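You operate a simulated robot arm through the tools that you are given. There is no shell and no other tool. Be economical: measure what you need, move in short steps, check, and stop when the job is done.

You run a simulated two-armed robot. Do the job below in one go: nothing can be reset, and whatever is moved stays where it is left.

TASK
Carry the small cool box with both arms and set it on the top of the green tool table.
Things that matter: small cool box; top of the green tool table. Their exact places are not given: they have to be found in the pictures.

Only the result counts: the job must be done as asked and must still hold three seconds after the hand-in. Knocking over, shifting, dropping, spilling or breaking anything else fails it.

THE ROBOT
Two 7-joint arms with two-finger parallel grippers on one trunk, on a base that drives. Base frame: it is fixed to the floor where the robot stands at the start and does not move with it; the origin is under the middle of the robot, x ahead of it, y to its left, z up; the surface under the hand at the start is at about z = 0.85. Readings come in m, rad, newtons and seconds.
The left shoulder is at the start at [0.07, 0.163, 1.22], the right one opposite. With the tool pointing down near the work surface each hand reaches from about 0.38 to 0.88 m from the robot's upright axis, wherever it stands, measured 20 degrees to its own side. Places, roughly: top of the green tool table [-1.9, -4.1, 0.7]. Payload 3.43 kg a hand.
The TCP of each hand is the grasp point between the finger pads, 0.034 m short of the fingertips. In the tool frame z runs along the fingers and y along their closing line. The gripper opens to 0.128 m. The fingers are 0.024 m wide and 0.012 m thick; the gripper's body (0.048 by 0.13 m) begins 0.096 m behind the TCP.
Orientation is that of the tool frame in the base frame, as a unit quaternion [w, x, y, z]. With the fingers straight down and closing along the base's y, the tool's x points along the base's -x, its y along +y and its z along -z.

THE INTERFACE
- The arms move only by the tool servo_tool. It takes "left_increments", "right_increments" or both (then of equal length, played together; a hand with none holds still); each is a list of rows, each a list of 7 numbers: the shift along the tool's x, y, z in m, then the turn, a rotation vector about the tool's x, y, z in rad, then the opening, from 0 (shut) to 1 (fully open). In form: [[tx, ty, tz, rx, ry, rz, jaw], ...]. A call has 1 to 20 rows; each row shifts and turns the commanded pose from where the row before left it, along the tool's axes as they then stand. A row lasts 0.2 s, in which the tool goes at most 0.05 m and 0.15 rad; a call with a longer step from one row to the next is refused whole, and so is a gripper value outside its range. Where a pose cannot be reached the arm comes as near as it can. A force on the tool above 40 N (or 10 N above the force at the start of the call, whichever is more), or a blocked arm, ends the call early, and 0.2 s more pass. Each finger travels about 0.153 m/s and halts on what it meets, pressing with about 28 N; the grip force reading is that of the motor and also rises with nothing between the fingers. The clock runs only during rows and for 0.2 s after the last one: add rows that do not move to give the fingers time. The reply holds the time, the measured pose of the TCP, the force on the tool along the base axes, the opening and the grip force, in the units named above and with some noise, with the torque about the TCP (base axes, N m) and any sound that the robot's microphone picked up, and new pictures: "show" is both (left out), scene, wrist or none (wrist: the cameras of the hands that moved).
- Cameras (640 x 400 px; columns grow to the right, rows downward): "scene" is now at [0.1312, -0.0269, 1.4429]; the picture's right is [-0.28, -0.96, 0.00], its down [-0.60, 0.17, -0.78] and it looks along [0.75, -0.22, -0.63] (base axes); focal length 254 px, centre (320, 200). "left" rides on the left gripper at [0.076, 0.011, -0.16] in its tool frame; the picture's right is [-0.15, 0.99, 0.00], its down [-0.88, -0.13, -0.46] and it looks along [-0.45, -0.07, 0.89] (tool axes); focal length 234 px, centre (320, 200). "right" rides on the right gripper at [0.076, -0.011, -0.16] in its tool frame; the picture's right is [0.15, 0.99, 0.00], its down [-0.88, 0.13, -0.46] and it looks along [-0.45, 0.07, 0.89] (tool axes); focal length 234 px, centre (320, 200).
- slide_trunk(by): slides the trunk up (or, below 0, down) by that many m; the arms and the scene camera ride with it, the base frame stays. It gives what a move gives, with no picture.
- base_move(legs): drives the robot by 1 to 6 legs, each [ahead, left, turn to the left] in m, m and rad, along the robot's own axes; the way and the turn of a leg run together, so that a leg with both is an arc; at most 1.5 m and 3.142 rad a leg. The arms and the cameras ride along, it lands a little off, and it stops where it bumps. It gives what a move gives, and a new picture of the scene camera.
- head_to(pan, tilt): turns the head with the scene camera to pan (to the left, within 1.501 rad either way) and tilt (down, from -0.506 to 1.204), counted from straight ahead of the robot. It gives what a move gives, and a new picture of the scene camera.
- pixel_to_xyz(camera, pixels): there is no depth. For up to 12 entries [column, row, z] of the newest picture of that camera ("zoom" is the newest enlarged one), the place [x, y] in the base frame at which the ray of that pixel passes the height z, good to about 0.002 m. The clock stands still meanwhile.
- zoom(camera, box): a new picture of the part [left, top, right, bottom] of that camera's present view, enlarged. The clock stands still meanwhile.
- sign_off(): hands the job in; it is judged then, once.

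Go step by step. Measure first, check grasps and placings, and put right what went wrong. The budget is 80 turns and 260 pictures, counting those below and the enlarged ones. Unless the task says otherwise, let go and move clear before handing in, and close with one line.

The tools are called after "Request:" as a command line: name --argument value ..., lists and objects as JSON in quotes. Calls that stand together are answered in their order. servo_tool: Moves the arms, as the interface text tells. Its arguments: {"type":"object","properties":{"left_increments":{"type":"array"},"right_increments":{"type":"array"},"show":{"type":"string","enum":["both","scene","wrist","none"]}},"required":[]} The other tools are called the same way: slide_trunk (by) slides the trunk up or down; base_move (legs) drives the base; head_to (pan, tilt) turns the head that bears the scene camera; pixel_to_xyz (camera, pixels) gives the place at which the rays of pixels pass given heights; zoom (camera, box) takes an enlarged picture of a part of a camera's view; sign_off () hands the job in.

At the start:

```text
clock: 0.0
left_tool_pos: [0.6299, 0.0363, 1.0138]
left_tcp_rot: [-0.001, 0.0, 1.0, -0.001]
left_wrist_force: [-0.2, 0.4, -0.4]
left_wrist_torque: [-0.02, 0.0, 0.03]
left_opening: 0.1279
left_grip_force: 0.0
right_tool_pos: [0.4124, -0.4378, 1.1111]
right_tcp_rot: [0.0, 0.0, 1.0, 0.0]
right_wrist_force: [-0.3, 0.5, -0.6]
right_wrist_torque: [-0.03, -0.01, 0.01]
right_opening: 0.1282
right_grip_force: 0.1
trunk travel left (down, up): [-0.7, 0.24]
robot x, y, heading: [0.0034, -0.0005, 0.001]
head pan, tilt: [-0.283, 0.675]
```

scene: 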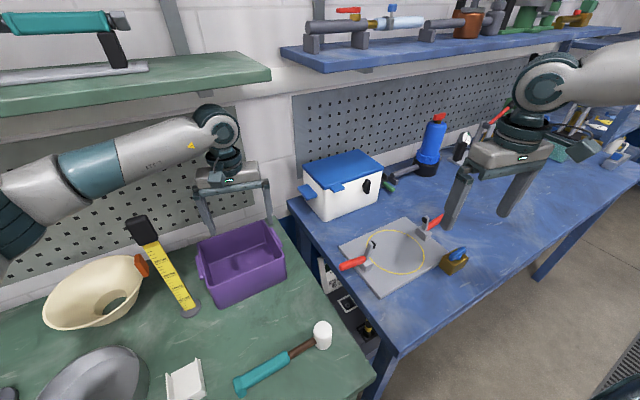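
right: 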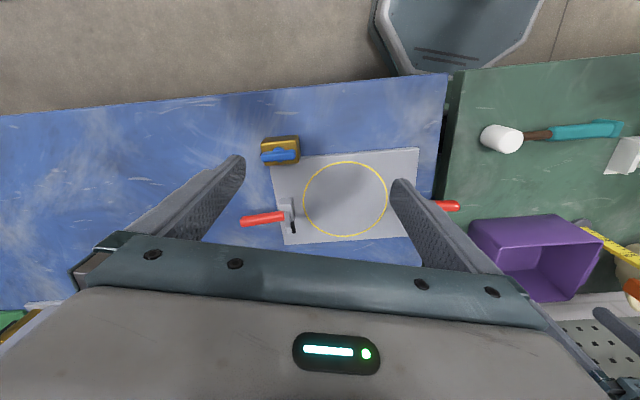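
left: 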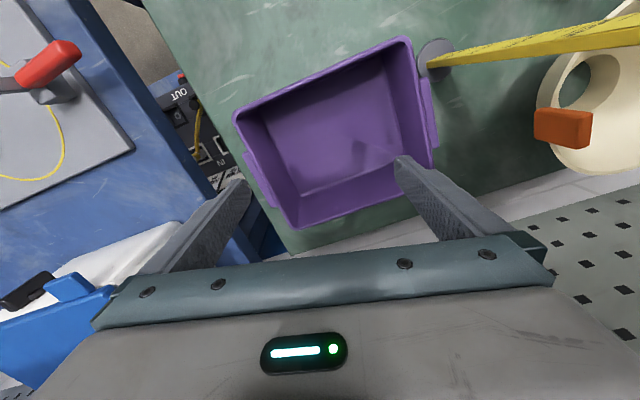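

The small cool box (white with blue lid) appears at about (342,185) in the scene on the blue bench. I'll zoom in and get rough coordinates.

Request:
zoom --camera "scene" --box '[270, 120, 430, 240]'

Request:
pixel_to_xyz --camera "scene" --pixels '[[325, 221, 0.85], [378, 203, 0.85], [305, 205, 0.85], [300, 190, 1.0], [320, 187, 1.0], [385, 172, 1.0], [350, 151, 1.0], [303, 163, 1.0], [292, 200, 0.85], [375, 365, 0.85]]'

```text
3.33 times, centred on (350, 180) of scene
```

zoom: 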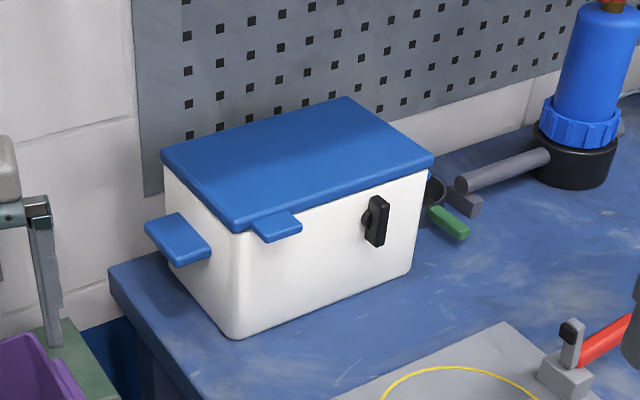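

```text
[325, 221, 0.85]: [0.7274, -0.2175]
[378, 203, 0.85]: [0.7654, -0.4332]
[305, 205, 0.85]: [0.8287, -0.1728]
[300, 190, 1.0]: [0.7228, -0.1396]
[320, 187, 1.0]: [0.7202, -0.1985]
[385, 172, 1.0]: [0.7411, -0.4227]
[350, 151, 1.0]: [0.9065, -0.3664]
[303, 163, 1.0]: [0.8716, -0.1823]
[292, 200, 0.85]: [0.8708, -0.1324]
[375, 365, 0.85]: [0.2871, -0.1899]
```

Box has ear handles on its ends. I'll pin its corners and handle heights using the zoom.

Request:
pixel_to_xyz --camera "zoom" --pixels '[[236, 338, 0.85], [408, 278, 0.85], [178, 266, 0.85], [234, 230, 0.98], [234, 230, 1.0], [432, 155, 1.0], [346, 97, 1.0], [162, 155, 1.0], [146, 224, 0.95], [170, 266, 0.95], [212, 246, 0.95], [180, 212, 0.95]]'

Request:
head_to --pan -1.5 --tilt 0.4

```text
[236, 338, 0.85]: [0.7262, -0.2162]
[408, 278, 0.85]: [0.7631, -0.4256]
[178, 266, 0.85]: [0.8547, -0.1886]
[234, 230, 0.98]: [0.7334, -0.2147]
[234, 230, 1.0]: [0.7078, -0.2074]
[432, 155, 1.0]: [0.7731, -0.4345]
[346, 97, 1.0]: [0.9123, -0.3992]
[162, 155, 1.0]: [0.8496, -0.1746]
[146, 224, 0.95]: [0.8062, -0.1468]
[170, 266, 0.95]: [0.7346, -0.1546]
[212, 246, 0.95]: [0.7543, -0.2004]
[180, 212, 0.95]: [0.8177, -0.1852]
```

```text
clock: 1.4
left_tool_pos: [0.632, 0.0347, 1.0138]
left_tcp_rot: [-0.001, 0.0, 1.0, 0.0]
left_wrist_force: [-0.8, 0.5, -0.8]
left_wrist_torque: [0.02, 0.01, 0.03]
left_opening: 0.1281
left_grip_force: 0.1
right_tool_pos: [0.4121, -0.438, 1.1096]
right_tcp_rot: [0.0, 0.0, 1.0, 0.0]
right_wrist_force: [-0.4, 0.0, 0.3]
right_wrist_torque: [0.0, -0.03, 0.0]
right_opening: 0.128
right_grip_force: 0.1
trunk travel left (down, up): [-0.7, 0.24]
robot x, y, heading: [-0.0006, 0.0007, 0.002]
head pan, tilt: [-1.499, 0.4]
```

scene: 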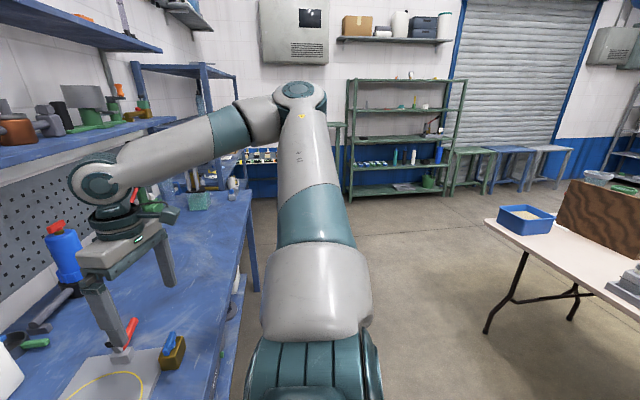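

Looking for the green tool table: a small green one appears near (470,155). Zooming in, and measuring its top.

Request:
zoom --camera "scene" --box '[400, 110, 600, 235]'

Request:
pixel_to_xyz --camera "scene" --pixels '[[452, 150, 0.7], [492, 150, 0.7], [495, 150, 0.7], [532, 150, 0.7], [452, 190, 0.0], [480, 190, 0.0], [487, 220, 0.72], [484, 333, 0.0], [572, 315, 0.0]]'

```text
3.20 times, centred on (500, 172) of scene
```

zoom: 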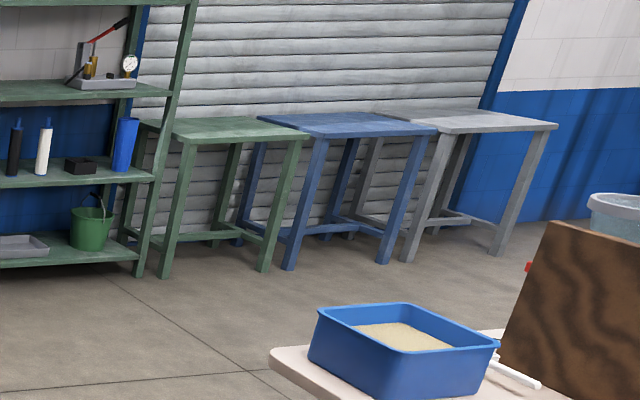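

```text
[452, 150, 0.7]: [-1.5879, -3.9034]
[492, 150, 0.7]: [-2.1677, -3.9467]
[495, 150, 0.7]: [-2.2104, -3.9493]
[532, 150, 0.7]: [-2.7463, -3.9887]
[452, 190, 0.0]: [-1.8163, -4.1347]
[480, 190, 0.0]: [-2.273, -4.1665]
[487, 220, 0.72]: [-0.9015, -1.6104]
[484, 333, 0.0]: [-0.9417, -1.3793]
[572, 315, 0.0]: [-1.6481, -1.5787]
```

The green table is the left of three trestle tables, near (-1.9,-4.1). Now look back down at the bench to measure the bench edge, box and the neighbouring bin.

Request:
head_to --pan -0.35 --tilt 0.95

```text
clock: 2.8
left_tool_pos: [0.631, 0.0359, 1.0139]
left_tcp_rot: [-0.001, -0.001, 1.0, 0.0]
left_wrist_force: [-0.1, 0.4, 0.2]
left_wrist_torque: [-0.01, -0.01, 0.0]
left_opening: 0.1279
left_grip_force: 0.1
right_tool_pos: [0.4118, -0.4378, 1.1096]
right_tcp_rot: [0.001, 0.0, 1.0, 0.0]
right_wrist_force: [-0.1, 0.2, -0.4]
right_wrist_torque: [0.0, 0.01, 0.03]
right_opening: 0.1281
right_grip_force: 0.0
trunk travel left (down, up): [-0.7, 0.24]
robot x, y, heading: [0.0004, 0.0007, 0.001]
head pan, tilt: [-0.351, 0.949]
```

scene: 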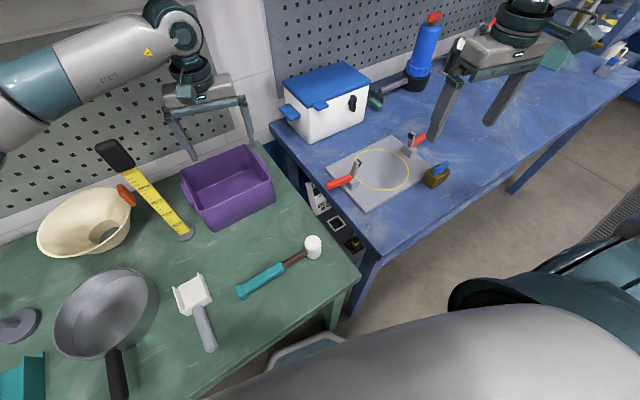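

Request:
zoom --camera "scene" --box '[260, 40, 460, 165]'

Request:
pixel_to_xyz --camera "scene" --pixels '[[380, 262, 0.85], [510, 190, 0.85], [270, 124, 0.85], [358, 280, 0.85], [230, 368, 0.85], [272, 178, 0.95], [242, 146, 0.95], [274, 200, 0.85], [335, 335, 0.25], [372, 212, 0.86], [330, 158, 0.86], [345, 187, 0.9]]'

```text
3.20 times, centred on (360, 102) of scene
```

zoom: 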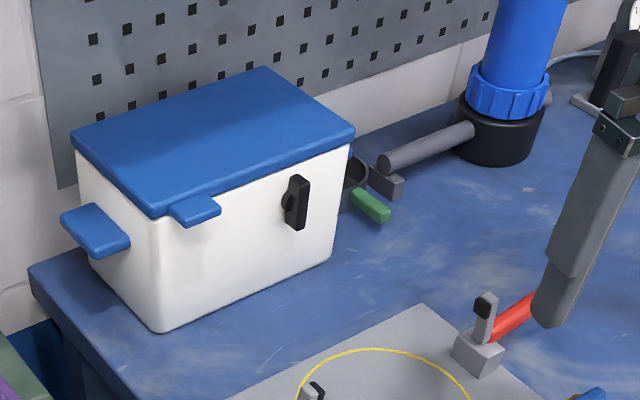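

```text
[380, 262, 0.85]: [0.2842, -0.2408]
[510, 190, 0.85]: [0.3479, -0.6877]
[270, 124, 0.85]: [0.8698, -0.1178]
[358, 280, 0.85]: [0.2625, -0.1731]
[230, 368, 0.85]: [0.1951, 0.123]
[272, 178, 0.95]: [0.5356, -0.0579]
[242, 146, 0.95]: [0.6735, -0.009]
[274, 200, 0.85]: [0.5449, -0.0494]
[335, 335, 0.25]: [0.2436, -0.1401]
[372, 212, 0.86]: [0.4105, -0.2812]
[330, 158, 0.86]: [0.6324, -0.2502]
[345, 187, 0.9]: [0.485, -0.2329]
```

Box yaw is about 10°, centre ≈(0.816,-0.308); bench front edge has about the same yaw. I'll pull the left hand up and back clear, then drive the base square in front of the box.

Request:
servo_tool --left_increments '[[0, 0, -0.05, 0, 0, 0, 1], [0.03, 0, -0.035, 0, 0, 0, 1], [0.05, 0, 0, 0, 0, 0, 1], [0.05, 0, 0, 0, 0, 0, 1], [0.035, 0.035, 0, 0, 0, 0, 1], [0.02, 0.04, 0, 0, 0, 0, 1], [0.0, 0.05, 0, 0, 0, 0, 1], [0.0, 0.05, 0, 0, 0, 0, 1], [0.0, 0.05, 0, 0, 0, 0, 1], [0.0, 0.05, 0, 0, 0, 0, 1]]' --show "none"

Request:
base_move --legs '[[-0.06, 0, 0], [0, -0.44, 0], [0, 0, 0.174], [0.1, 0, 0]]'

```text
clock: 3.9
left_tool_pos: [0.5292, 0.0551, 1.0635]
left_tcp_rot: [-0.072, 0.085, 0.993, 0.021]
left_wrist_force: [-0.9, 0.5, 0.0]
left_wrist_torque: [-0.03, -0.12, -0.02]
left_opening: 0.1276
left_grip_force: 0.0
right_tool_pos: [0.4018, -0.4177, 1.0071]
right_tcp_rot: [-0.164, 0.046, 0.985, -0.008]
right_wrist_force: [-0.7, 0.4, -0.5]
right_wrist_torque: [-0.06, -0.08, 0.0]
right_opening: 0.128
right_grip_force: 0.1
trunk travel left (down, up): [-0.7, 0.24]
robot x, y, heading: [-0.005, 0.0324, -0.079]
head pan, tilt: [-0.351, 0.949]
stopped in row 5 (right hand): the arm was blocked; the commanded pose is now the measured one
```

```text
clock: 4.6
left_tool_pos: [0.3694, 0.0659, 1.1033]
left_tcp_rot: [-0.193, 0.233, 0.953, -0.014]
left_wrist_force: [601.4, 8.9, -16.9]
left_wrist_torque: [0.04, 101.28, -16.88]
left_opening: 0.1221
left_grip_force: 0.1
right_tool_pos: [0.4414, -0.4309, 1.0498]
right_tcp_rot: [-0.06, 0.16, 0.984, -0.042]
right_wrist_force: [-0.1, -0.5, -0.8]
right_wrist_torque: [0.05, -0.05, -0.01]
right_opening: 0.1281
right_grip_force: 0.0
trunk travel left (down, up): [-0.7, 0.24]
robot x, y, heading: [-0.0152, 0.0186, -0.029]
head pan, tilt: [-0.351, 0.949]
stopped in leg 1: the robot was blocked; the commanded pose is now the measured one
```

scene: 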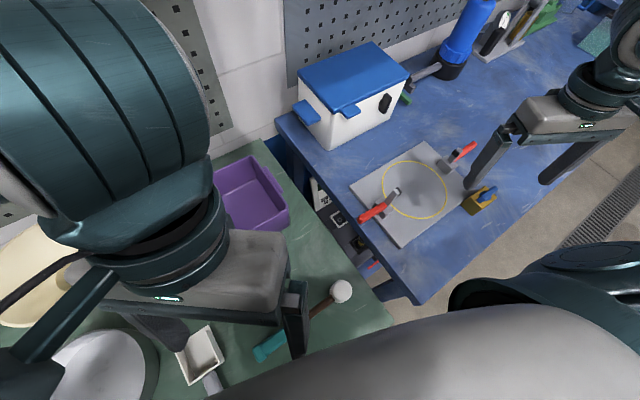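

The left arm retracting jammed (large wrist force, base twisted), probably against the robot itself. I'll ease the left hand back forward slightly and look.

Request:
servo_tool --left_increments '[[0, 0, 0, 0, 0, 0, 1], [0, 0, 0, 0, 0, 0, 1]]' --show "both"

```text
clock: 5.0
left_tool_pos: [0.3641, 0.0716, 1.1172]
left_tcp_rot: [-0.132, 0.322, 0.937, 0.032]
left_wrist_force: [523.2, -105.1, -112.1]
left_wrist_torque: [10.97, 84.01, -10.53]
left_opening: 0.1253
left_grip_force: 0.0
right_tool_pos: [0.4586, -0.4405, 1.0822]
right_tcp_rot: [0.017, 0.132, 0.991, -0.033]
right_wrist_force: [-1.0, 1.9, 1.4]
right_wrist_torque: [-0.22, -0.16, 0.03]
right_opening: 0.1279
right_grip_force: 0.0
trunk travel left (down, up): [-0.7, 0.24]
robot x, y, heading: [-0.0177, 0.0007, 0.035]
head pan, tilt: [-0.351, 0.949]
stopped in row 1 (left hand): the arm was blocked; the commanded pose is now the measured one
```

scene: 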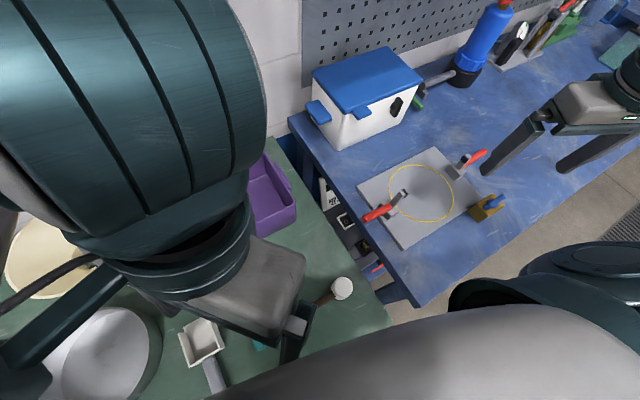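
left: 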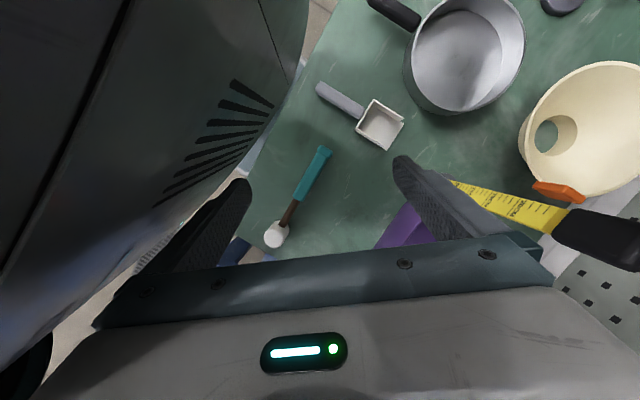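

The left finger is jammed against the robot's own trunk. Moving it forward and to the left to free it.

Request:
servo_tool --left_increments '[[-0.012, 0.036, -0.008, 0, 0, 0, 1], [-0.012, 0.036, -0.008, 0, 0, 0, 1], [-0.012, 0.036, -0.008, 0, 0, 0, 1], [-0.012, 0.036, -0.008, 0, 0, 0, 1]]' --show "scene"

```text
clock: 5.3
left_tool_pos: [0.352, 0.0914, 1.1404]
left_tcp_rot: [-0.026, 0.336, 0.927, 0.165]
left_wrist_force: [528.3, -127.7, -34.2]
left_wrist_torque: [21.26, 85.54, 6.05]
left_opening: 0.1277
left_grip_force: 0.2
left hand out of reach, approached as far as the arm can: row 1
right_tool_pos: [0.3965, -0.4711, 1.1171]
right_tcp_rot: [0.097, 0.151, 0.984, -0.019]
right_wrist_force: [0.2, -0.8, 0.7]
right_wrist_torque: [0.01, 0.02, -0.02]
right_opening: 0.128
right_grip_force: 0.0
trunk travel left (down, up): [-0.7, 0.24]
robot x, y, heading: [-0.0132, -0.0039, 0.038]
head pan, tilt: [-0.351, 0.949]
stopped in row 1 (left hand): the force on the tool passed its limit at 584 N (the readings are from after the stop); the commanded pose is now the measured one
```

scene: 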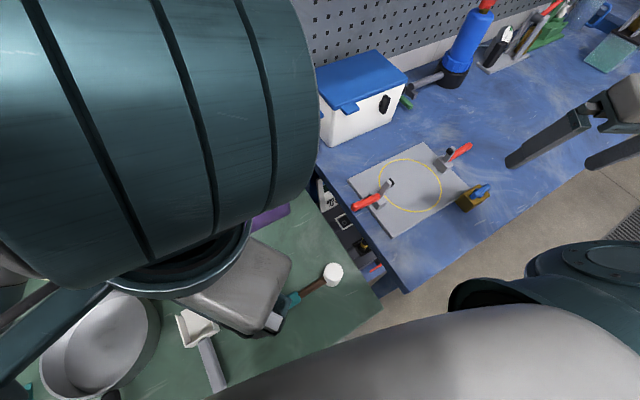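

Force pushes along +x; retreat exactly along the force direction.

Request:
servo_tool --left_increments '[[-0.044, 0.021, 0.0, 0, 0, 0, 1], [-0.044, 0.021, 0.0, 0, 0, 0, 1], [-0.03, 0.014, 0.0, 0, 0, 0, 1]]' --show "both"

```text
clock: 5.6
left_tool_pos: [0.2923, 0.1003, 1.1414]
left_tcp_rot: [-0.051, 0.344, 0.923, 0.167]
left_wrist_force: [448.6, 108.5, 273.5]
left_wrist_torque: [-23.22, 71.64, 31.42]
left_opening: 0.1264
left_grip_force: 0.1
right_tool_pos: [0.2963, -0.4966, 1.1339]
right_tcp_rot: [0.13, 0.196, 0.972, -0.028]
right_wrist_force: [-0.5, 0.1, -1.1]
right_wrist_torque: [-0.06, 0.02, -0.01]
right_opening: 0.1283
right_grip_force: 0.0
trunk travel left (down, up): [-0.7, 0.24]
robot x, y, heading: [-0.0095, 0.0014, 0.015]
head pan, tilt: [-0.351, 0.949]
stopped in row 1 (right hand): the arm was blocked; the commanded pose is now the measured one
```

scene: 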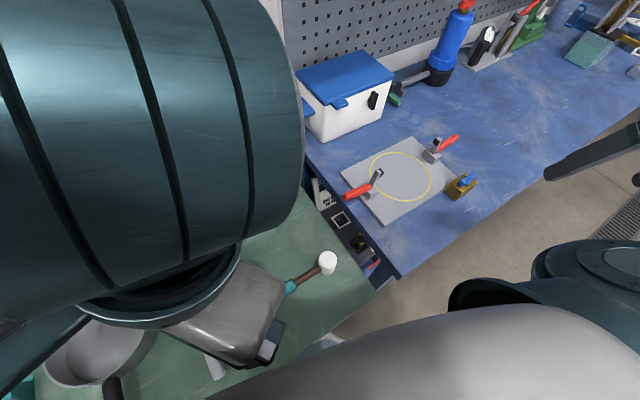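
left: 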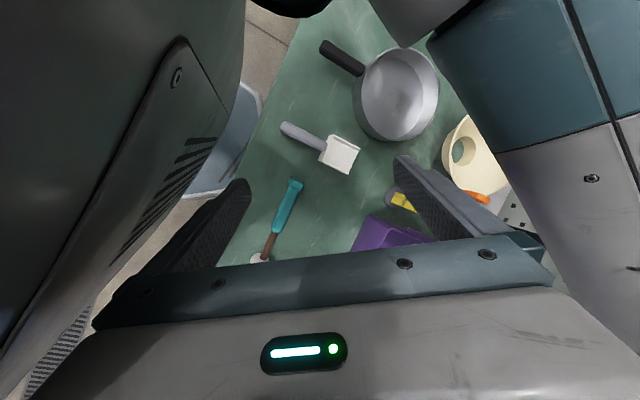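

Both arms drifted; I'll let things settle with no motion to see whether the force decays.

Request:
servo_tool --right_increments '[[0, 0, 0, 0, 0, 0, 1], [0, 0, 0, 0, 0, 0, 1], [0, 0, 0, 0, 0, 0, 1]]' --show "none"

```text
clock: 6.0
left_tool_pos: [0.2677, 0.1176, 1.1439]
left_tcp_rot: [-0.067, 0.29, 0.938, 0.176]
left_wrist_force: [428.8, 36.8, 198.3]
left_wrist_torque: [-14.57, 57.42, 38.19]
left_opening: 0.1278
left_grip_force: 0.0
right_tool_pos: [0.2374, -0.4854, 1.1167]
right_tcp_rot: [0.139, 0.198, 0.97, 0.022]
right_wrist_force: [1.3, -0.5, 0.8]
right_wrist_torque: [0.03, 0.06, 0.01]
right_opening: 0.1279
right_grip_force: 0.0
trunk travel left (down, up): [-0.7, 0.24]
robot x, y, heading: [-0.01, 0.0242, -0.02]
head pan, tilt: [-0.351, 0.949]
stopped in row 1 (left hand): the arm was blocked; the commanded pose is now the measured one
```

Request:
servo_tool --left_increments '[[-0.033, 0.023, -0.001, 0, 0, 0, 1], [-0.033, 0.023, -0.001, 0, 0, 0, 1]]' --right_increments '[[-0.035, 0.015, 0.011, 0, 0, 0, 1], [-0.035, 0.015, 0.011, 0, 0, 0, 1]]' --show "both"

```text
clock: 6.3
left_tool_pos: [0.2386, 0.1287, 1.1697]
left_tcp_rot: [0.039, 0.269, 0.933, 0.236]
left_wrist_force: [464.2, -26.7, 156.5]
left_wrist_torque: [19.41, 68.8, 53.87]
left_opening: 0.1214
left_grip_force: 0.1
right_tool_pos: [0.1766, -0.4758, 1.1288]
right_tcp_rot: [0.186, 0.186, 0.964, 0.031]
right_wrist_force: [4.3, -0.9, -1.2]
right_wrist_torque: [0.06, 0.36, 0.01]
right_opening: 0.128
right_grip_force: 0.1
trunk travel left (down, up): [-0.7, 0.24]
robot x, y, heading: [-0.0027, 0.0351, -0.052]
head pan, tilt: [-0.351, 0.949]
stopped in row 1 (left hand): the force on the tool passed its limit at 543 N (the readings are from after the stop); the commanded pose is now the measured one
```

scene: 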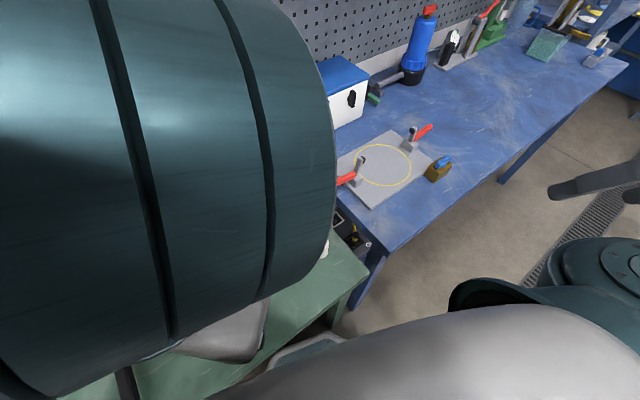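
right: 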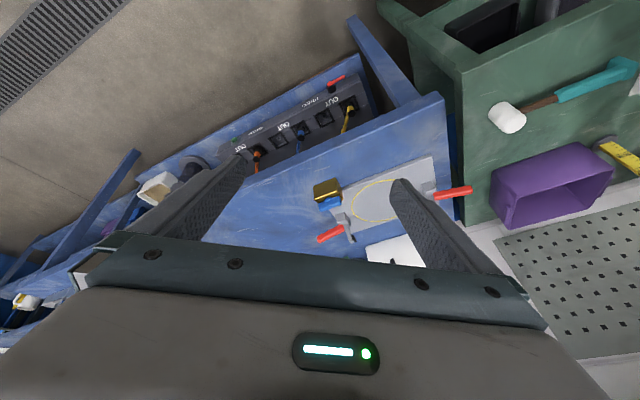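
left: 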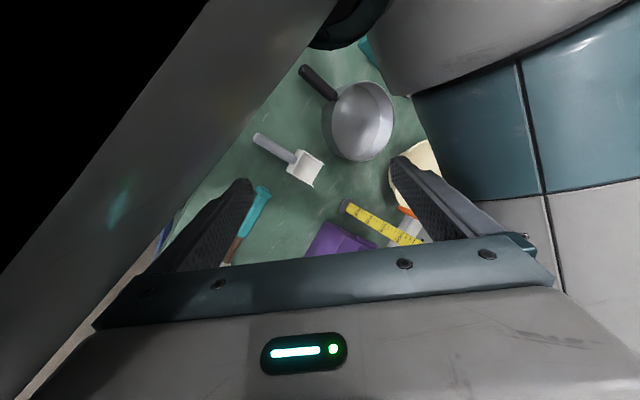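

The stop resets keep interrupting. A head move lets time pass without arm commands; see whether things settle.

Request:
head_to --pan 0.0 --tilt 0.95

```text
clock: 7.1
left_tool_pos: [0.1886, 0.1155, 1.158]
left_tcp_rot: [-0.026, 0.293, 0.936, 0.191]
left_wrist_force: [103.8, -11.0, 18.6]
left_wrist_torque: [3.42, 13.62, 10.73]
left_opening: 0.1279
left_grip_force: 0.1
right_tool_pos: [0.1599, -0.4919, 1.1395]
right_tcp_rot: [0.179, 0.21, 0.961, 0.001]
right_wrist_force: [-1.9, 0.5, -0.6]
right_wrist_torque: [0.05, -0.09, 0.01]
right_opening: 0.1281
right_grip_force: 0.0
trunk travel left (down, up): [-0.7, 0.24]
robot x, y, heading: [-0.0091, 0.0291, -0.04]
head pan, tilt: [0.0, 0.949]
```

scene: 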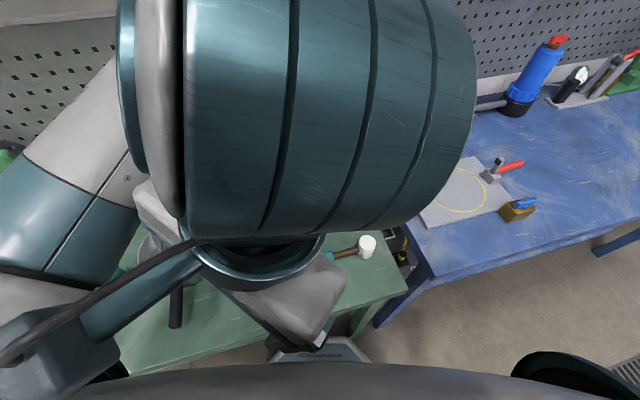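

Settled to ~100 N. Now ease the left hand forward slowly.

Request:
servo_tool --left_increments '[[-0.012, 0.008, 0.001, 0, 0, 0, 1], [-0.016, 0.011, 0.001, 0, 0, 0, 1], [-0.02, 0.014, 0.001, 0, 0, 0, 1], [-0.02, 0.014, 0.001, 0, 0, 0, 1]]' --show "none"

```text
clock: 8.1
left_tool_pos: [0.2782, 0.1115, 1.159]
left_tcp_rot: [-0.029, 0.299, 0.935, 0.189]
left_wrist_force: [0.2, -0.5, -0.1]
left_wrist_torque: [0.0, -0.02, -0.01]
left_opening: 0.1281
left_grip_force: 0.2
left hand out of reach, approached as far as the arm can: row 1
right_tool_pos: [0.1641, -0.4927, 1.1399]
right_tcp_rot: [0.177, 0.209, 0.962, 0.0]
right_wrist_force: [0.5, 0.4, -0.1]
right_wrist_torque: [-0.01, -0.03, -0.01]
right_opening: 0.1282
right_grip_force: 0.1
trunk travel left (down, up): [-0.7, 0.24]
robot x, y, heading: [-0.0089, 0.0262, -0.039]
head pan, tilt: [0.0, 0.949]
```

Free now. Bring both hands forward and restore the straight-down orientation.

Request:
servo_tool --left_increments '[[-0.037, 0.025, 0.003, 0, 0, 0, 1], [-0.037, 0.025, 0.003, 0, 0, 0, 1], [-0.037, 0.025, 0.003, 0, 0, 0, 1], [-0.037, 0.025, 0.003, 0, 0, 0, 1], [-0.037, 0.025, 0.003, 0, 0, 0, 1], [0, 0, 0, 0.064, -0.01, -0.102, 1], [0, 0, 0, 0.064, -0.01, -0.102, 1], [0, 0, 0, 0.064, -0.01, -0.102, 1], [0, 0, 0, 0.064, -0.01, -0.102, 1], [0, 0, 0, 0.064, -0.01, -0.102, 1], [0, 0, 0, 0.064, -0.01, -0.102, 1]]' --right_increments '[[-0.042, 0.02, 0.017, 0, 0, 0, 1], [-0.042, 0.02, 0.017, 0, 0, 0, 1], [-0.042, 0.02, 0.017, 0, 0, 0, 1], [-0.042, 0.02, 0.017, 0, 0, 0, 1], [-0.042, 0.02, 0.017, 0, 0, 0, 1], [0, 0, 0, 0, 0.09, -0.106, 1], [0, 0, 0, 0, 0.09, -0.106, 1], [0, 0, 0, 0, 0.09, -0.106, 1], [0, 0, 0, 0, 0.09, -0.106, 1], [0, 0, 0, 0, 0, 0, 1], [0, 0, 0, 0, 0, 0, 1]]' --show "scene"

```text
clock: 10.5
left_tool_pos: [0.5009, 0.1093, 1.1561]
left_tcp_rot: [0.0, 0.0, 1.0, 0.001]
left_wrist_force: [0.2, 0.6, 0.1]
left_wrist_torque: [-0.01, 0.04, 0.01]
left_opening: 0.128
left_grip_force: 0.1
right_tool_pos: [0.4151, -0.4965, 1.1389]
right_tcp_rot: [-0.001, -0.002, 1.0, 0.002]
right_wrist_force: [0.1, 0.2, 0.7]
right_wrist_torque: [0.01, 0.01, -0.05]
right_opening: 0.1279
right_grip_force: 0.0
right hand out of reach, approached as far as the arm can: row 1
trunk travel left (down, up): [-0.7, 0.24]
robot x, y, heading: [-0.0092, 0.0265, -0.037]
head pan, tilt: [0.0, 0.949]
```

scene: 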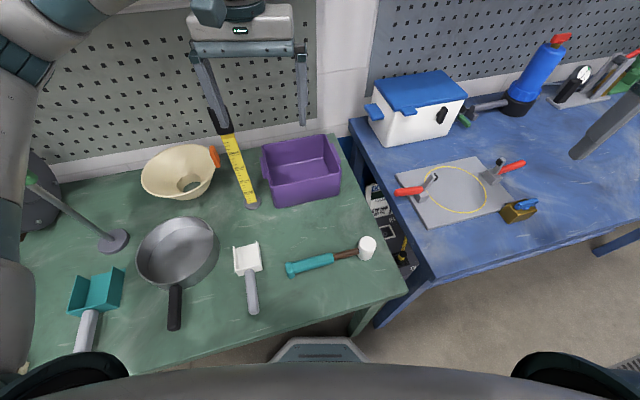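

All clear and the bench objects look undisturbed. Now drive right and turn to face the box squarely.

Request:
base_move --legs '[[0, -0.464, 0], [0, 0, 0.211]]'

Request:
head_to --pan 0.0 --tilt 0.8

```text
clock: 14.1
left_tool_pos: [0.455, -0.2507, 1.1555]
left_tcp_rot: [-0.001, -0.108, 0.994, 0.003]
left_wrist_force: [0.3, -0.4, 0.7]
left_wrist_torque: [-0.01, -0.01, 0.0]
left_opening: 0.1283
left_grip_force: 0.1
right_tool_pos: [0.501, -0.8595, 1.1392]
right_tcp_rot: [-0.002, -0.11, 0.994, 0.001]
right_wrist_force: [0.4, 0.2, -0.2]
right_wrist_torque: [0.0, -0.03, 0.01]
right_opening: 0.1279
right_grip_force: 0.0
trunk travel left (down, up): [-0.7, 0.24]
robot x, y, heading: [-0.0252, -0.4418, 0.179]
head pan, tilt: [0.0, 0.949]
```

scene: 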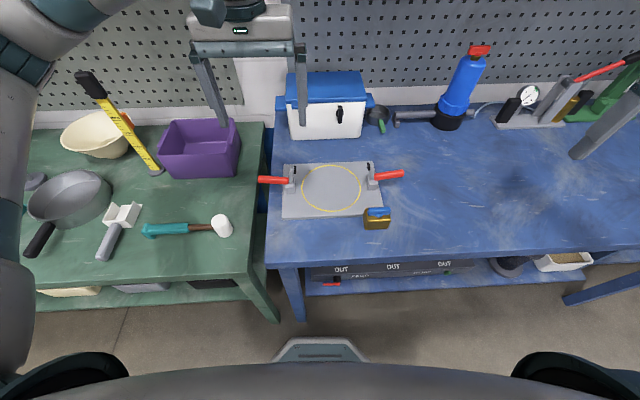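

```text
clock: 14.8
left_tool_pos: [0.4547, -0.2494, 1.1554]
left_tcp_rot: [0.0, -0.109, 0.994, 0.003]
left_wrist_force: [-0.9, 0.4, 0.6]
left_wrist_torque: [-0.03, 0.0, 0.0]
left_opening: 0.1279
left_grip_force: 0.1
right_tool_pos: [0.5021, -0.8602, 1.1396]
right_tcp_rot: [-0.002, -0.11, 0.994, 0.001]
right_wrist_force: [0.3, 0.9, 0.3]
right_wrist_torque: [0.0, -0.02, -0.01]
right_opening: 0.1281
right_grip_force: 0.1
trunk travel left (down, up): [-0.7, 0.24]
robot x, y, heading: [-0.028, -0.4427, 0.185]
head pan, tilt: [0.0, 0.799]
```

scene: 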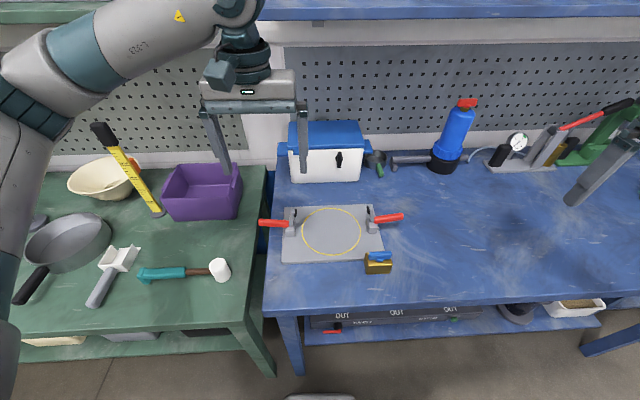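

Well squared up. Now turn the hands 90° (to pinch the ear tabs front-to-back from above), moving the left hand outwards to uncover the box.

Request:
servo_tool --left_increments '[[0, 0.05, 0, 0, 0, 0, 1], [0, 0.05, 0, 0, 0, 0, 1], [0, 0.05, 0, 0, 0, 0, 1], [0, 0, 0, 0, 0, 0.1428, 1], [0, 0, 0, 0, 0, 0.1428, 1], [0, 0, 0, 0, 0, 0.1428, 1], [0, 0, 0, 0, 0, 0.1428, 1], [0, 0, 0, 0, 0, 0.1428, 1], [0, 0, 0, 0, 0, 0.1428, 1], [0, 0, 0, 0, 0, 0.1428, 1], [0, 0, 0, 0, 0, 0.1428, 1], [0, 0, 0, 0, 0, 0.1428, 1], [0, 0, 0, 0, 0, 0.1428, 1], [0, 0, 0, 0, 0, 0.1428, 1]]' --right_increments '[[0, 0.05, 0, 0, 0, 0, 1], [0, 0.05, 0, 0, 0, 0, 1], [0, 0.05, 0, 0, 0, 0, 1], [0, 0, 0, 0, 0, -0.1428, 1], [0, 0, 0, 0, 0, -0.1428, 1], [0, 0, 0, 0, 0, -0.1428, 1], [0, 0, 0, 0, 0, -0.1428, 1], [0, 0, 0, 0, 0, -0.1428, 1], [0, 0, 0, 0, 0, -0.1428, 1], [0, 0, 0, 0, 0, -0.1428, 1], [0, 0, 0, 0, 0, -0.1428, 1], [0, 0, 0, 0, 0, -0.1428, 1], [0, 0, 0, 0, 0, -0.1428, 1], [0, 0, 0, 0, 0, -0.1428, 1]]' --show "both"

Request:
zoom --camera "scene" --box '[240, 90, 400, 190]'

```text
clock: 17.8
left_tool_pos: [0.3589, -0.1779, 1.1517]
left_tcp_rot: [-0.002, 0.625, 0.781, 0.002]
left_wrist_force: [0.6, -0.8, 0.2]
left_wrist_torque: [0.0, 0.0, 0.01]
left_opening: 0.1281
left_grip_force: 0.1
left hand out of reach, approached as far as the arm can: row 12, 13, 14
right_tool_pos: [0.4677, -0.7143, 1.1405]
right_tcp_rot: [0.001, 0.782, -0.624, -0.003]
right_wrist_force: [0.3, 0.0, 0.3]
right_wrist_torque: [0.0, -0.01, 0.02]
right_opening: 0.1281
right_grip_force: 0.0
trunk travel left (down, up): [-0.7, 0.24]
robot x, y, heading: [-0.0189, -0.4395, 0.176]
head pan, tilt: [0.0, 0.799]
```

scene: 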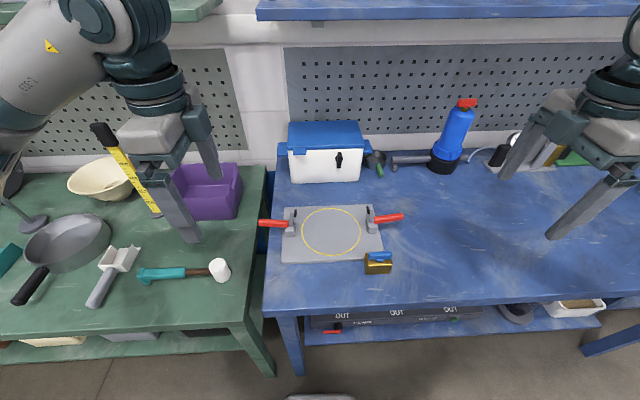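
right: 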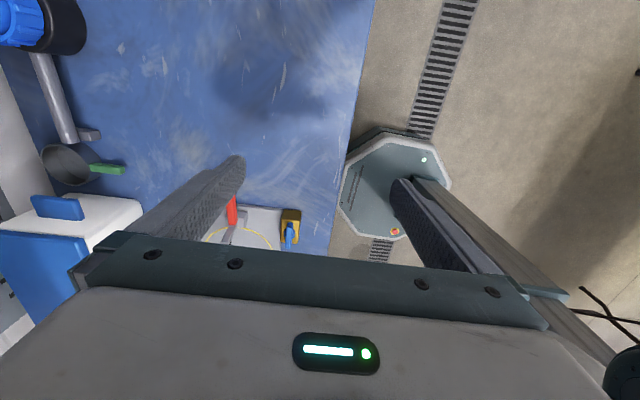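
left: 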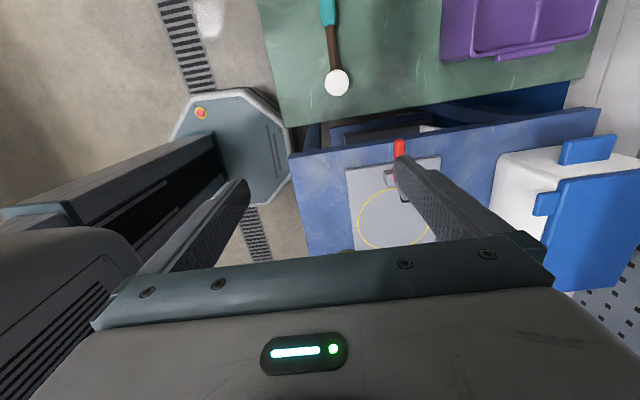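

```text
4.00 times, centred on (320, 140) of scene
```

zoom: 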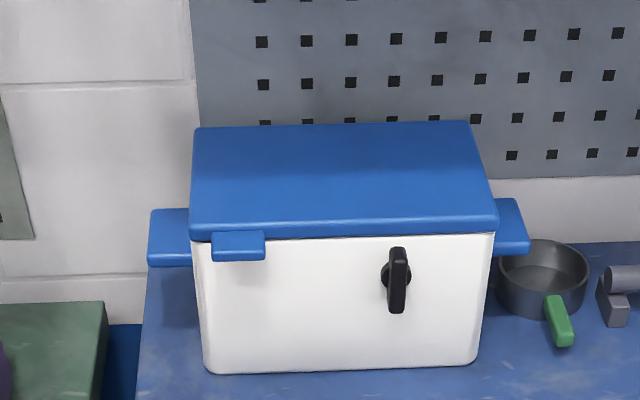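

Both tabs visible now. Measuring box corners, tabs, and the little pot on the right side.

Request:
pixel_to_xyz --camera "zoom" --pixels '[[148, 262, 0.95], [148, 262, 0.93], [151, 210, 0.95], [151, 210, 0.93], [530, 248, 0.95], [530, 248, 0.93], [517, 198, 0.93], [207, 373, 0.85], [477, 367, 0.85], [499, 218, 0.99], [498, 275, 0.9], [591, 265, 0.9]]'

Request:
pixel_to_xyz --camera "zoom" --pixels '[[190, 228, 0.99], [470, 121, 0.99], [195, 127, 0.99], [545, 318, 0.85], [545, 239, 0.9], [608, 325, 0.85], [600, 280, 0.89], [564, 346, 0.87]]'

Request:
pixel_to_xyz --camera "scene" --pixels '[[243, 168, 0.95], [240, 219, 0.85], [322, 397, 0.25], [320, 308, 0.85]]'

```text
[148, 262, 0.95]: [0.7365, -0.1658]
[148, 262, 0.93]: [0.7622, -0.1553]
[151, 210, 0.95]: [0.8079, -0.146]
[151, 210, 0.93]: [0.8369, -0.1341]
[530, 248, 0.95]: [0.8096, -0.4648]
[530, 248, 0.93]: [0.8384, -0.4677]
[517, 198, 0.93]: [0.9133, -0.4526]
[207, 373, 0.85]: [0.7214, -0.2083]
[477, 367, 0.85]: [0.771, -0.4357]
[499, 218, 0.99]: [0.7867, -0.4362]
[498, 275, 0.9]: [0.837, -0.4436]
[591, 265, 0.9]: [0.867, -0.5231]
```

```text
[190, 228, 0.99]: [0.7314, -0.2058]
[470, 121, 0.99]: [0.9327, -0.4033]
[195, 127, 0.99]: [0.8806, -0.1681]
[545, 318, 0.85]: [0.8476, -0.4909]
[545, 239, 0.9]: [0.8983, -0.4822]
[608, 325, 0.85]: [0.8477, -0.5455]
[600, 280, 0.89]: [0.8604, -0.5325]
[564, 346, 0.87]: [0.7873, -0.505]
```

```text
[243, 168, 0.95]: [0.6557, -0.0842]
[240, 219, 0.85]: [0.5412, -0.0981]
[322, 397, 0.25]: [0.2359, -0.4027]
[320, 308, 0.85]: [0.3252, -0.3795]
```

Box centre ≈(0.819,-0.305), yaw ≈0.227, ear tabs at z≈0.94, grip points ≈±0.14 m from centre. Trim the base: turn 0.05, ahead 0.05, right 0.055.

Request:
base_move --legs '[[0, 0, 0.05], [0.05, -0.055, 0]]'

```text
clock: 19.2
left_tool_pos: [0.4038, -0.1992, 1.1517]
left_tcp_rot: [-0.002, 0.604, 0.797, 0.002]
left_wrist_force: [0.3, 0.4, 0.8]
left_wrist_torque: [-0.01, 0.0, 0.01]
left_opening: 0.128
left_grip_force: 0.0
right_tool_pos: [0.5404, -0.7295, 1.1393]
right_tcp_rot: [0.001, 0.796, -0.605, -0.001]
right_wrist_force: [0.3, 0.2, -0.8]
right_wrist_torque: [-0.03, -0.02, 0.02]
right_opening: 0.1279
right_grip_force: 0.0
trunk travel left (down, up): [-0.7, 0.24]
robot x, y, heading: [0.0372, -0.484, 0.232]
head pan, tilt: [0.0, 0.799]
```

scene: 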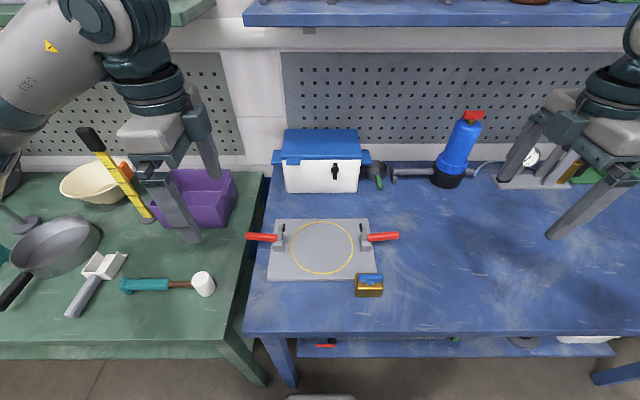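

Check the blue bottle's position before sweeping the right hand in.

Request:
pixel_to_xyz --camera "scene" --pixels '[[448, 186, 0.85], [432, 180, 0.87], [474, 112, 1.05], [474, 112, 1.15], [266, 170, 0.85], [365, 160, 0.85]]'

Request:
zoom --camera "scene" --box '[240, 105, 400, 205]'

```text
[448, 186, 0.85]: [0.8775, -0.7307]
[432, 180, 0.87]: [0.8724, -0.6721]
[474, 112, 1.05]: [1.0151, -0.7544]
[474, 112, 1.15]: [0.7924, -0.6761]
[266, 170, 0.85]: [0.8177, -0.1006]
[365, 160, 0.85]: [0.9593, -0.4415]
```

```text
4.00 times, centred on (320, 155) of scene
```

zoom: 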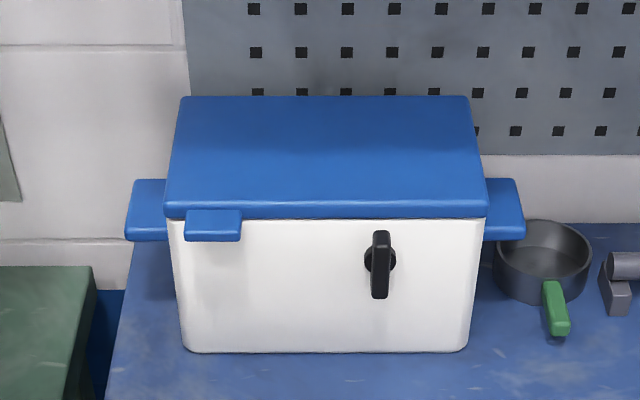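

Request:
pixel_to_xyz --camera "zoom" --pixels '[[126, 233, 0.943], [134, 180, 0.943], [525, 233, 0.943], [515, 179, 0.943], [164, 208, 0.995], [488, 208, 0.995], [467, 96, 0.995], [181, 97, 0.995]]'

```text
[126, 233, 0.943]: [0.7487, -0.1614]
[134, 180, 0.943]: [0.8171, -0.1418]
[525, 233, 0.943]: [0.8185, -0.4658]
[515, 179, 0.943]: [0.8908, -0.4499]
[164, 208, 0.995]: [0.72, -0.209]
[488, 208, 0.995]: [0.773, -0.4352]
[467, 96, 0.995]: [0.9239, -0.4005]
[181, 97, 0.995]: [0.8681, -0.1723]
```

Consistent: centre (0.819,-0.3045), yaw 13.2°. Moving both hands to hover over the tabs at z≈1.06.

Request:
servo_tool --left_increments '[[-0.0082, 0.042, 0.01, 0, 0, 0, 0.9], [-0.0082, 0.042, 0.01, 0, 0, 0, 0.82], [-0.0082, 0.042, 0.01, 0, 0, 0, 0.82], [-0.0082, 0.042, 0.01, 0, 0, 0, 0.82], [-0.0082, 0.042, 0.01, 0, 0, 0, 0.82], [-0.0082, 0.042, 0.01, 0, 0, 0, 0.82], [-0.0082, 0.042, 0.01, 0, 0, 0, 0.82], [-0.0082, 0.042, 0.01, 0, 0, 0, 0.82], [-0.0082, 0.042, 0.01, 0, 0, 0, 0.82], [0, 0, 0, 0, 0, 0.043, 0.82]]' --right_increments '[[-0.0216, -0.0418, 0.0088, 0, 0, 0, 0.9], [-0.0216, -0.0418, 0.0088, 0, 0, 0, 0.82], [-0.0216, -0.0418, 0.0088, 0, 0, 0, 0.82], [-0.0216, -0.0418, 0.0088, 0, 0, 0, 0.82], [-0.0216, -0.0418, 0.0088, 0, 0, 0, 0.82], [-0.0216, -0.0418, 0.0088, 0, 0, 0, 0.82], [-0.0216, -0.0418, 0.0088, 0, 0, 0, 0.82], [-0.0216, -0.0418, 0.0088, 0, 0, 0, 0.82], [-0.0216, -0.0418, 0.0088, 0, 0, 0, 0.82], [0, 0, 0, 0, 0, 0.04, 0.82]]'

```text
clock: 21.6
left_tool_pos: [0.4569, -0.3154, 1.1125]
left_tcp_rot: [0.005, 0.622, 0.783, 0.011]
left_wrist_force: [0.7, -1.0, 0.5]
left_wrist_torque: [0.04, -0.05, 0.0]
left_opening: 0.105
left_grip_force: 0.1
left hand out of reach, approached as far as the arm can: row 1, 2, 3, 4, 5, 6, 7, 8, 9, 10
right_tool_pos: [0.7229, -0.5617, 1.0946]
right_tcp_rot: [-0.005, 0.795, -0.607, 0.005]
right_wrist_force: [-1.7, 0.1, -0.5]
right_wrist_torque: [-0.02, 0.05, 0.01]
right_opening: 0.1052
right_grip_force: 0.0
right hand out of reach, approached as far as the arm can: row 6, 7, 8, 9
trunk travel left (down, up): [-0.7, 0.24]
robot x, y, heading: [0.0347, -0.4817, 0.226]
head pan, tilt: [0.0, 0.799]
stopped in row 10 (left hand): the arm was blocked; the commanded pose is now the measured one
```

scene: 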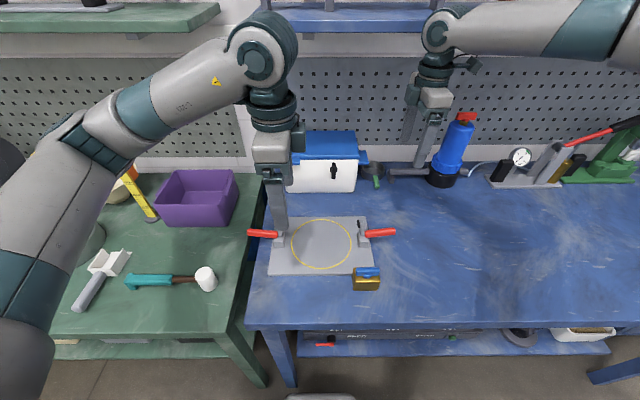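
right: 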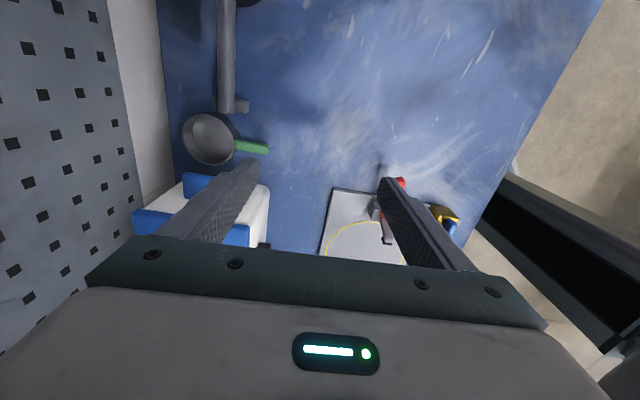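
left: 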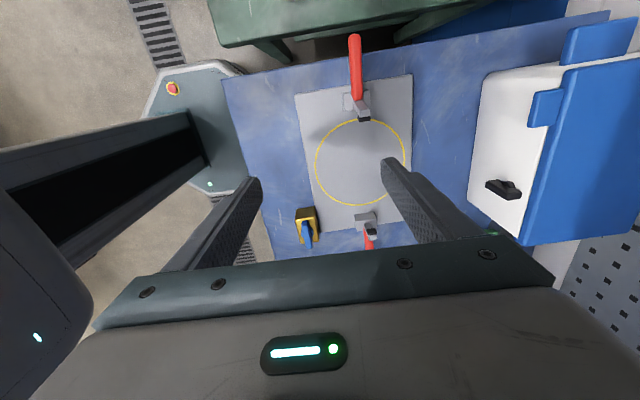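

Joint limits hit with the hands turned outwards. I'll rotate both hands the other way (about 180°, palms' x-axis inward), which leaves the same closing line.

Request:
servo_tool --left_increments '[[0, 0, 0, 0, 0, -0.15, 0.82], [0, 0, 0, 0, 0, -0.15, 0.82], [0, 0, 0, 0, 0, -0.15, 0.82], [0, 0, 0, 0, 0, -0.15, 0.82], [0, 0, 0, 0, 0, -0.15, 0.82], [0, 0, 0, 0, 0, -0.15, 0.82], [0, 0, 0, 0, 0, -0.15, 0.82], [0, 0, 0, 0, 0, -0.15, 0.82], [0, 0, 0, 0, 0, -0.15, 0.82], [0, 0, 0, 0, 0, -0.15, 0.82], [0, 0, 0, 0, 0, -0.15, 0.82], [0, 0, 0, 0, 0, -0.15, 0.82], [0, 0, 0, 0, 0, -0.15, 0.82], [0, 0, 0, 0, 0, -0.15, 0.82], [0, 0, 0, 0, 0, -0.15, 0.82], [0, 0, 0, 0, 0, -0.15, 0.82], [0, 0, 0, 0, 0, -0.15, 0.82], [0, 0, 0, 0, 0, -0.15, 0.82], [0, 0, 0, 0, 0, -0.15, 0.82], [0, 0, 0, 0, 0, -0.15, 0.82]]' --right_increments '[[0, 0, 0, 0, 0, 0.15, 0.82], [0, 0, 0, 0, 0, 0.15, 0.82], [0, 0, 0, 0, 0, 0.15, 0.82], [0, 0, 0, 0, 0, 0.15, 0.82], [0, 0, 0, 0, 0, 0.15, 0.82], [0, 0, 0, 0, 0, 0.15, 0.82], [0, 0, 0, 0, 0, 0.15, 0.82], [0, 0, 0, 0, 0, 0.15, 0.82], [0, 0, 0, 0, 0, 0.15, 0.82], [0, 0, 0, 0, 0, 0.15, 0.82], [0, 0, 0, 0, 0, 0.15, 0.82], [0, 0, 0, 0, 0, 0.15, 0.82], [0, 0, 0, 0, 0, 0.15, 0.82], [0, 0, 0, 0, 0, 0.15, 0.82], [0, 0, 0, 0, 0, 0.15, 0.82], [0, 0, 0, 0, 0, 0.15, 0.82], [0, 0, 0, 0, 0, 0.15, 0.82], [0, 0, 0, 0, 0, 0.15, 0.82], [0, 0, 0, 0, 0, 0.15, 0.82], [0, 0, 0, 0, 0, 0.15, 0.82]]' --show "scene"

```text
clock: 26.0
left_tool_pos: [0.4594, -0.3163, 1.1102]
left_tcp_rot: [-0.01, 0.737, -0.676, 0.004]
left_wrist_force: [-0.6, -0.7, 0.5]
left_wrist_torque: [0.07, -0.04, -0.01]
left_opening: 0.105
left_grip_force: 0.2
right_tool_pos: [0.7244, -0.5616, 1.0939]
right_tcp_rot: [0.004, 0.548, 0.836, 0.005]
right_wrist_force: [0.3, 0.3, -0.3]
right_wrist_torque: [-0.04, 0.02, 0.0]
right_opening: 0.1049
right_grip_force: 0.1
trunk travel left (down, up): [-0.7, 0.24]
robot x, y, heading: [0.0371, -0.4839, 0.223]
head pan, tilt: [0.0, 0.799]
stopped in row 20 (left hand): the arm was blocked; the commanded pose is now the measured one
```

scene: 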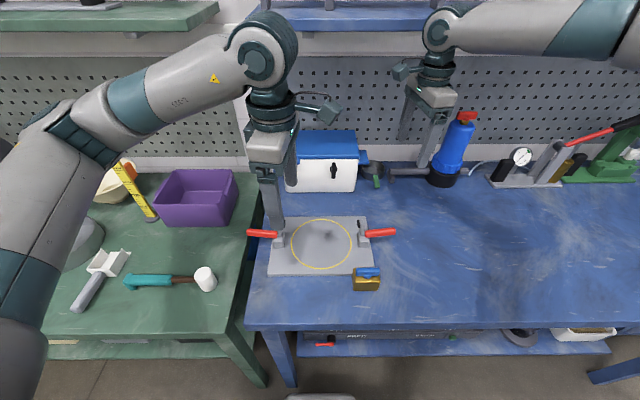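

Right turned fully, left nearly. Move both to hover positions with small yaw trims.

Request:
servo_tool --left_increments '[[-0.0149, -0.0424, 0.006, 0, 0, 0, 0.82], [-0.0149, -0.0424, 0.006, 0, 0, 0, 0.82], [-0.0149, -0.0424, 0.006, 0, 0, 0, 0.82], [-0.0149, -0.0424, 0.006, 0, 0, 0, 0.82], [-0.0149, -0.0424, 0.006, 0, 0, 0, 0.82], [-0.0149, -0.0424, 0.006, 0, 0, 0, 0.82], [-0.0149, -0.0424, 0.006, 0, 0, 0, 0.82], [-0.0149, -0.0424, 0.006, 0, 0, 0, 0.82]]' --right_increments '[[0.015, 0.041, 0.0085, 0, 0, 0, 0.82], [0.015, 0.041, 0.0085, 0, 0, 0, 0.82], [0.015, 0.041, 0.0085, 0, 0, 0, 0.82], [0.015, 0.041, 0.0085, 0, 0, 0, 0.82], [0, 0, 0, 0, 0, 0.09, 0.82], [0, 0, 0, 0, 0, 0.09, 0.82], [0, 0, 0, 0, 0, 0, 0.82], [0, 0, 0, 0, 0, 0, 0.82]]' --show "both"

```text
clock: 27.8
left_tool_pos: [0.7031, -0.2693, 1.0545]
left_tcp_rot: [0.082, -0.634, 0.769, -0.018]
left_wrist_force: [-4.7, -10.2, -3.1]
left_wrist_torque: [1.24, -0.74, 0.1]
left_opening: 0.1048
left_grip_force: 0.1
right_tool_pos: [0.7041, -0.5732, 1.1627]
right_tcp_rot: [0.008, 0.583, 0.811, 0.047]
right_wrist_force: [-0.4, -2.8, -0.7]
right_wrist_torque: [0.31, -0.1, 0.0]
right_opening: 0.105
right_grip_force: 0.1
right hand out of reach, approached as far as the arm can: row 1, 2, 3, 4
trunk travel left (down, up): [-0.7, 0.24]
robot x, y, heading: [0.0065, -0.4696, 0.28]
head pan, tilt: [0.0, 0.799]
stopped in row 8 (left hand): the arm was blocked; the commanded pose is now the measured one
```

scene: 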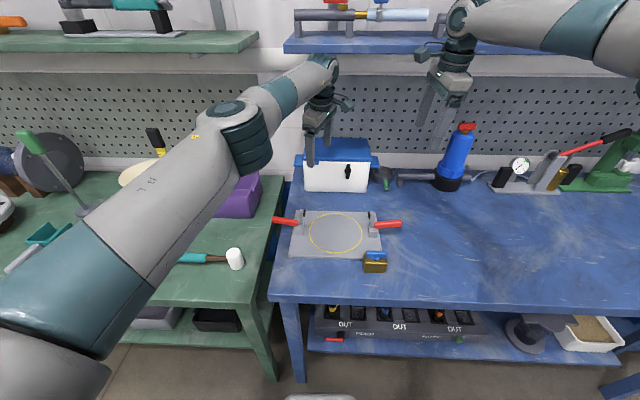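
right: 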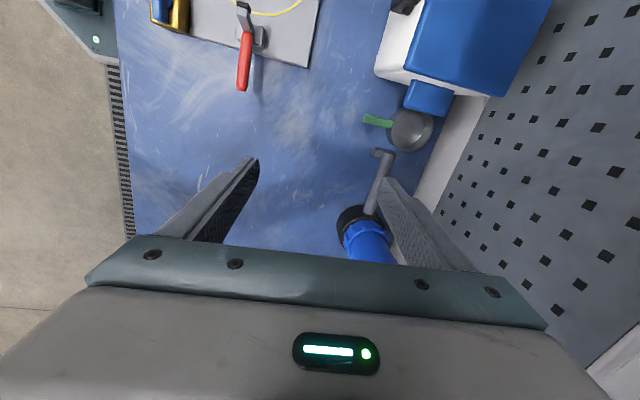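
left: 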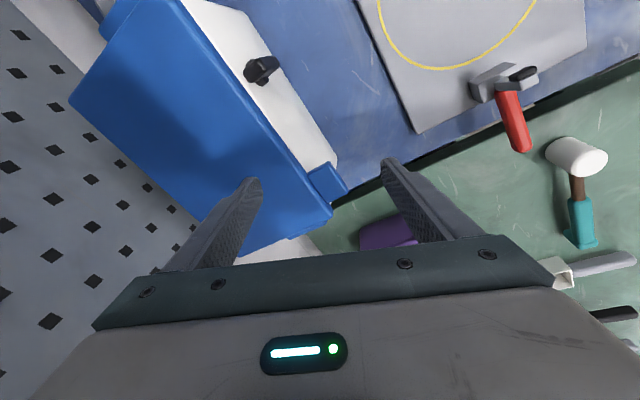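

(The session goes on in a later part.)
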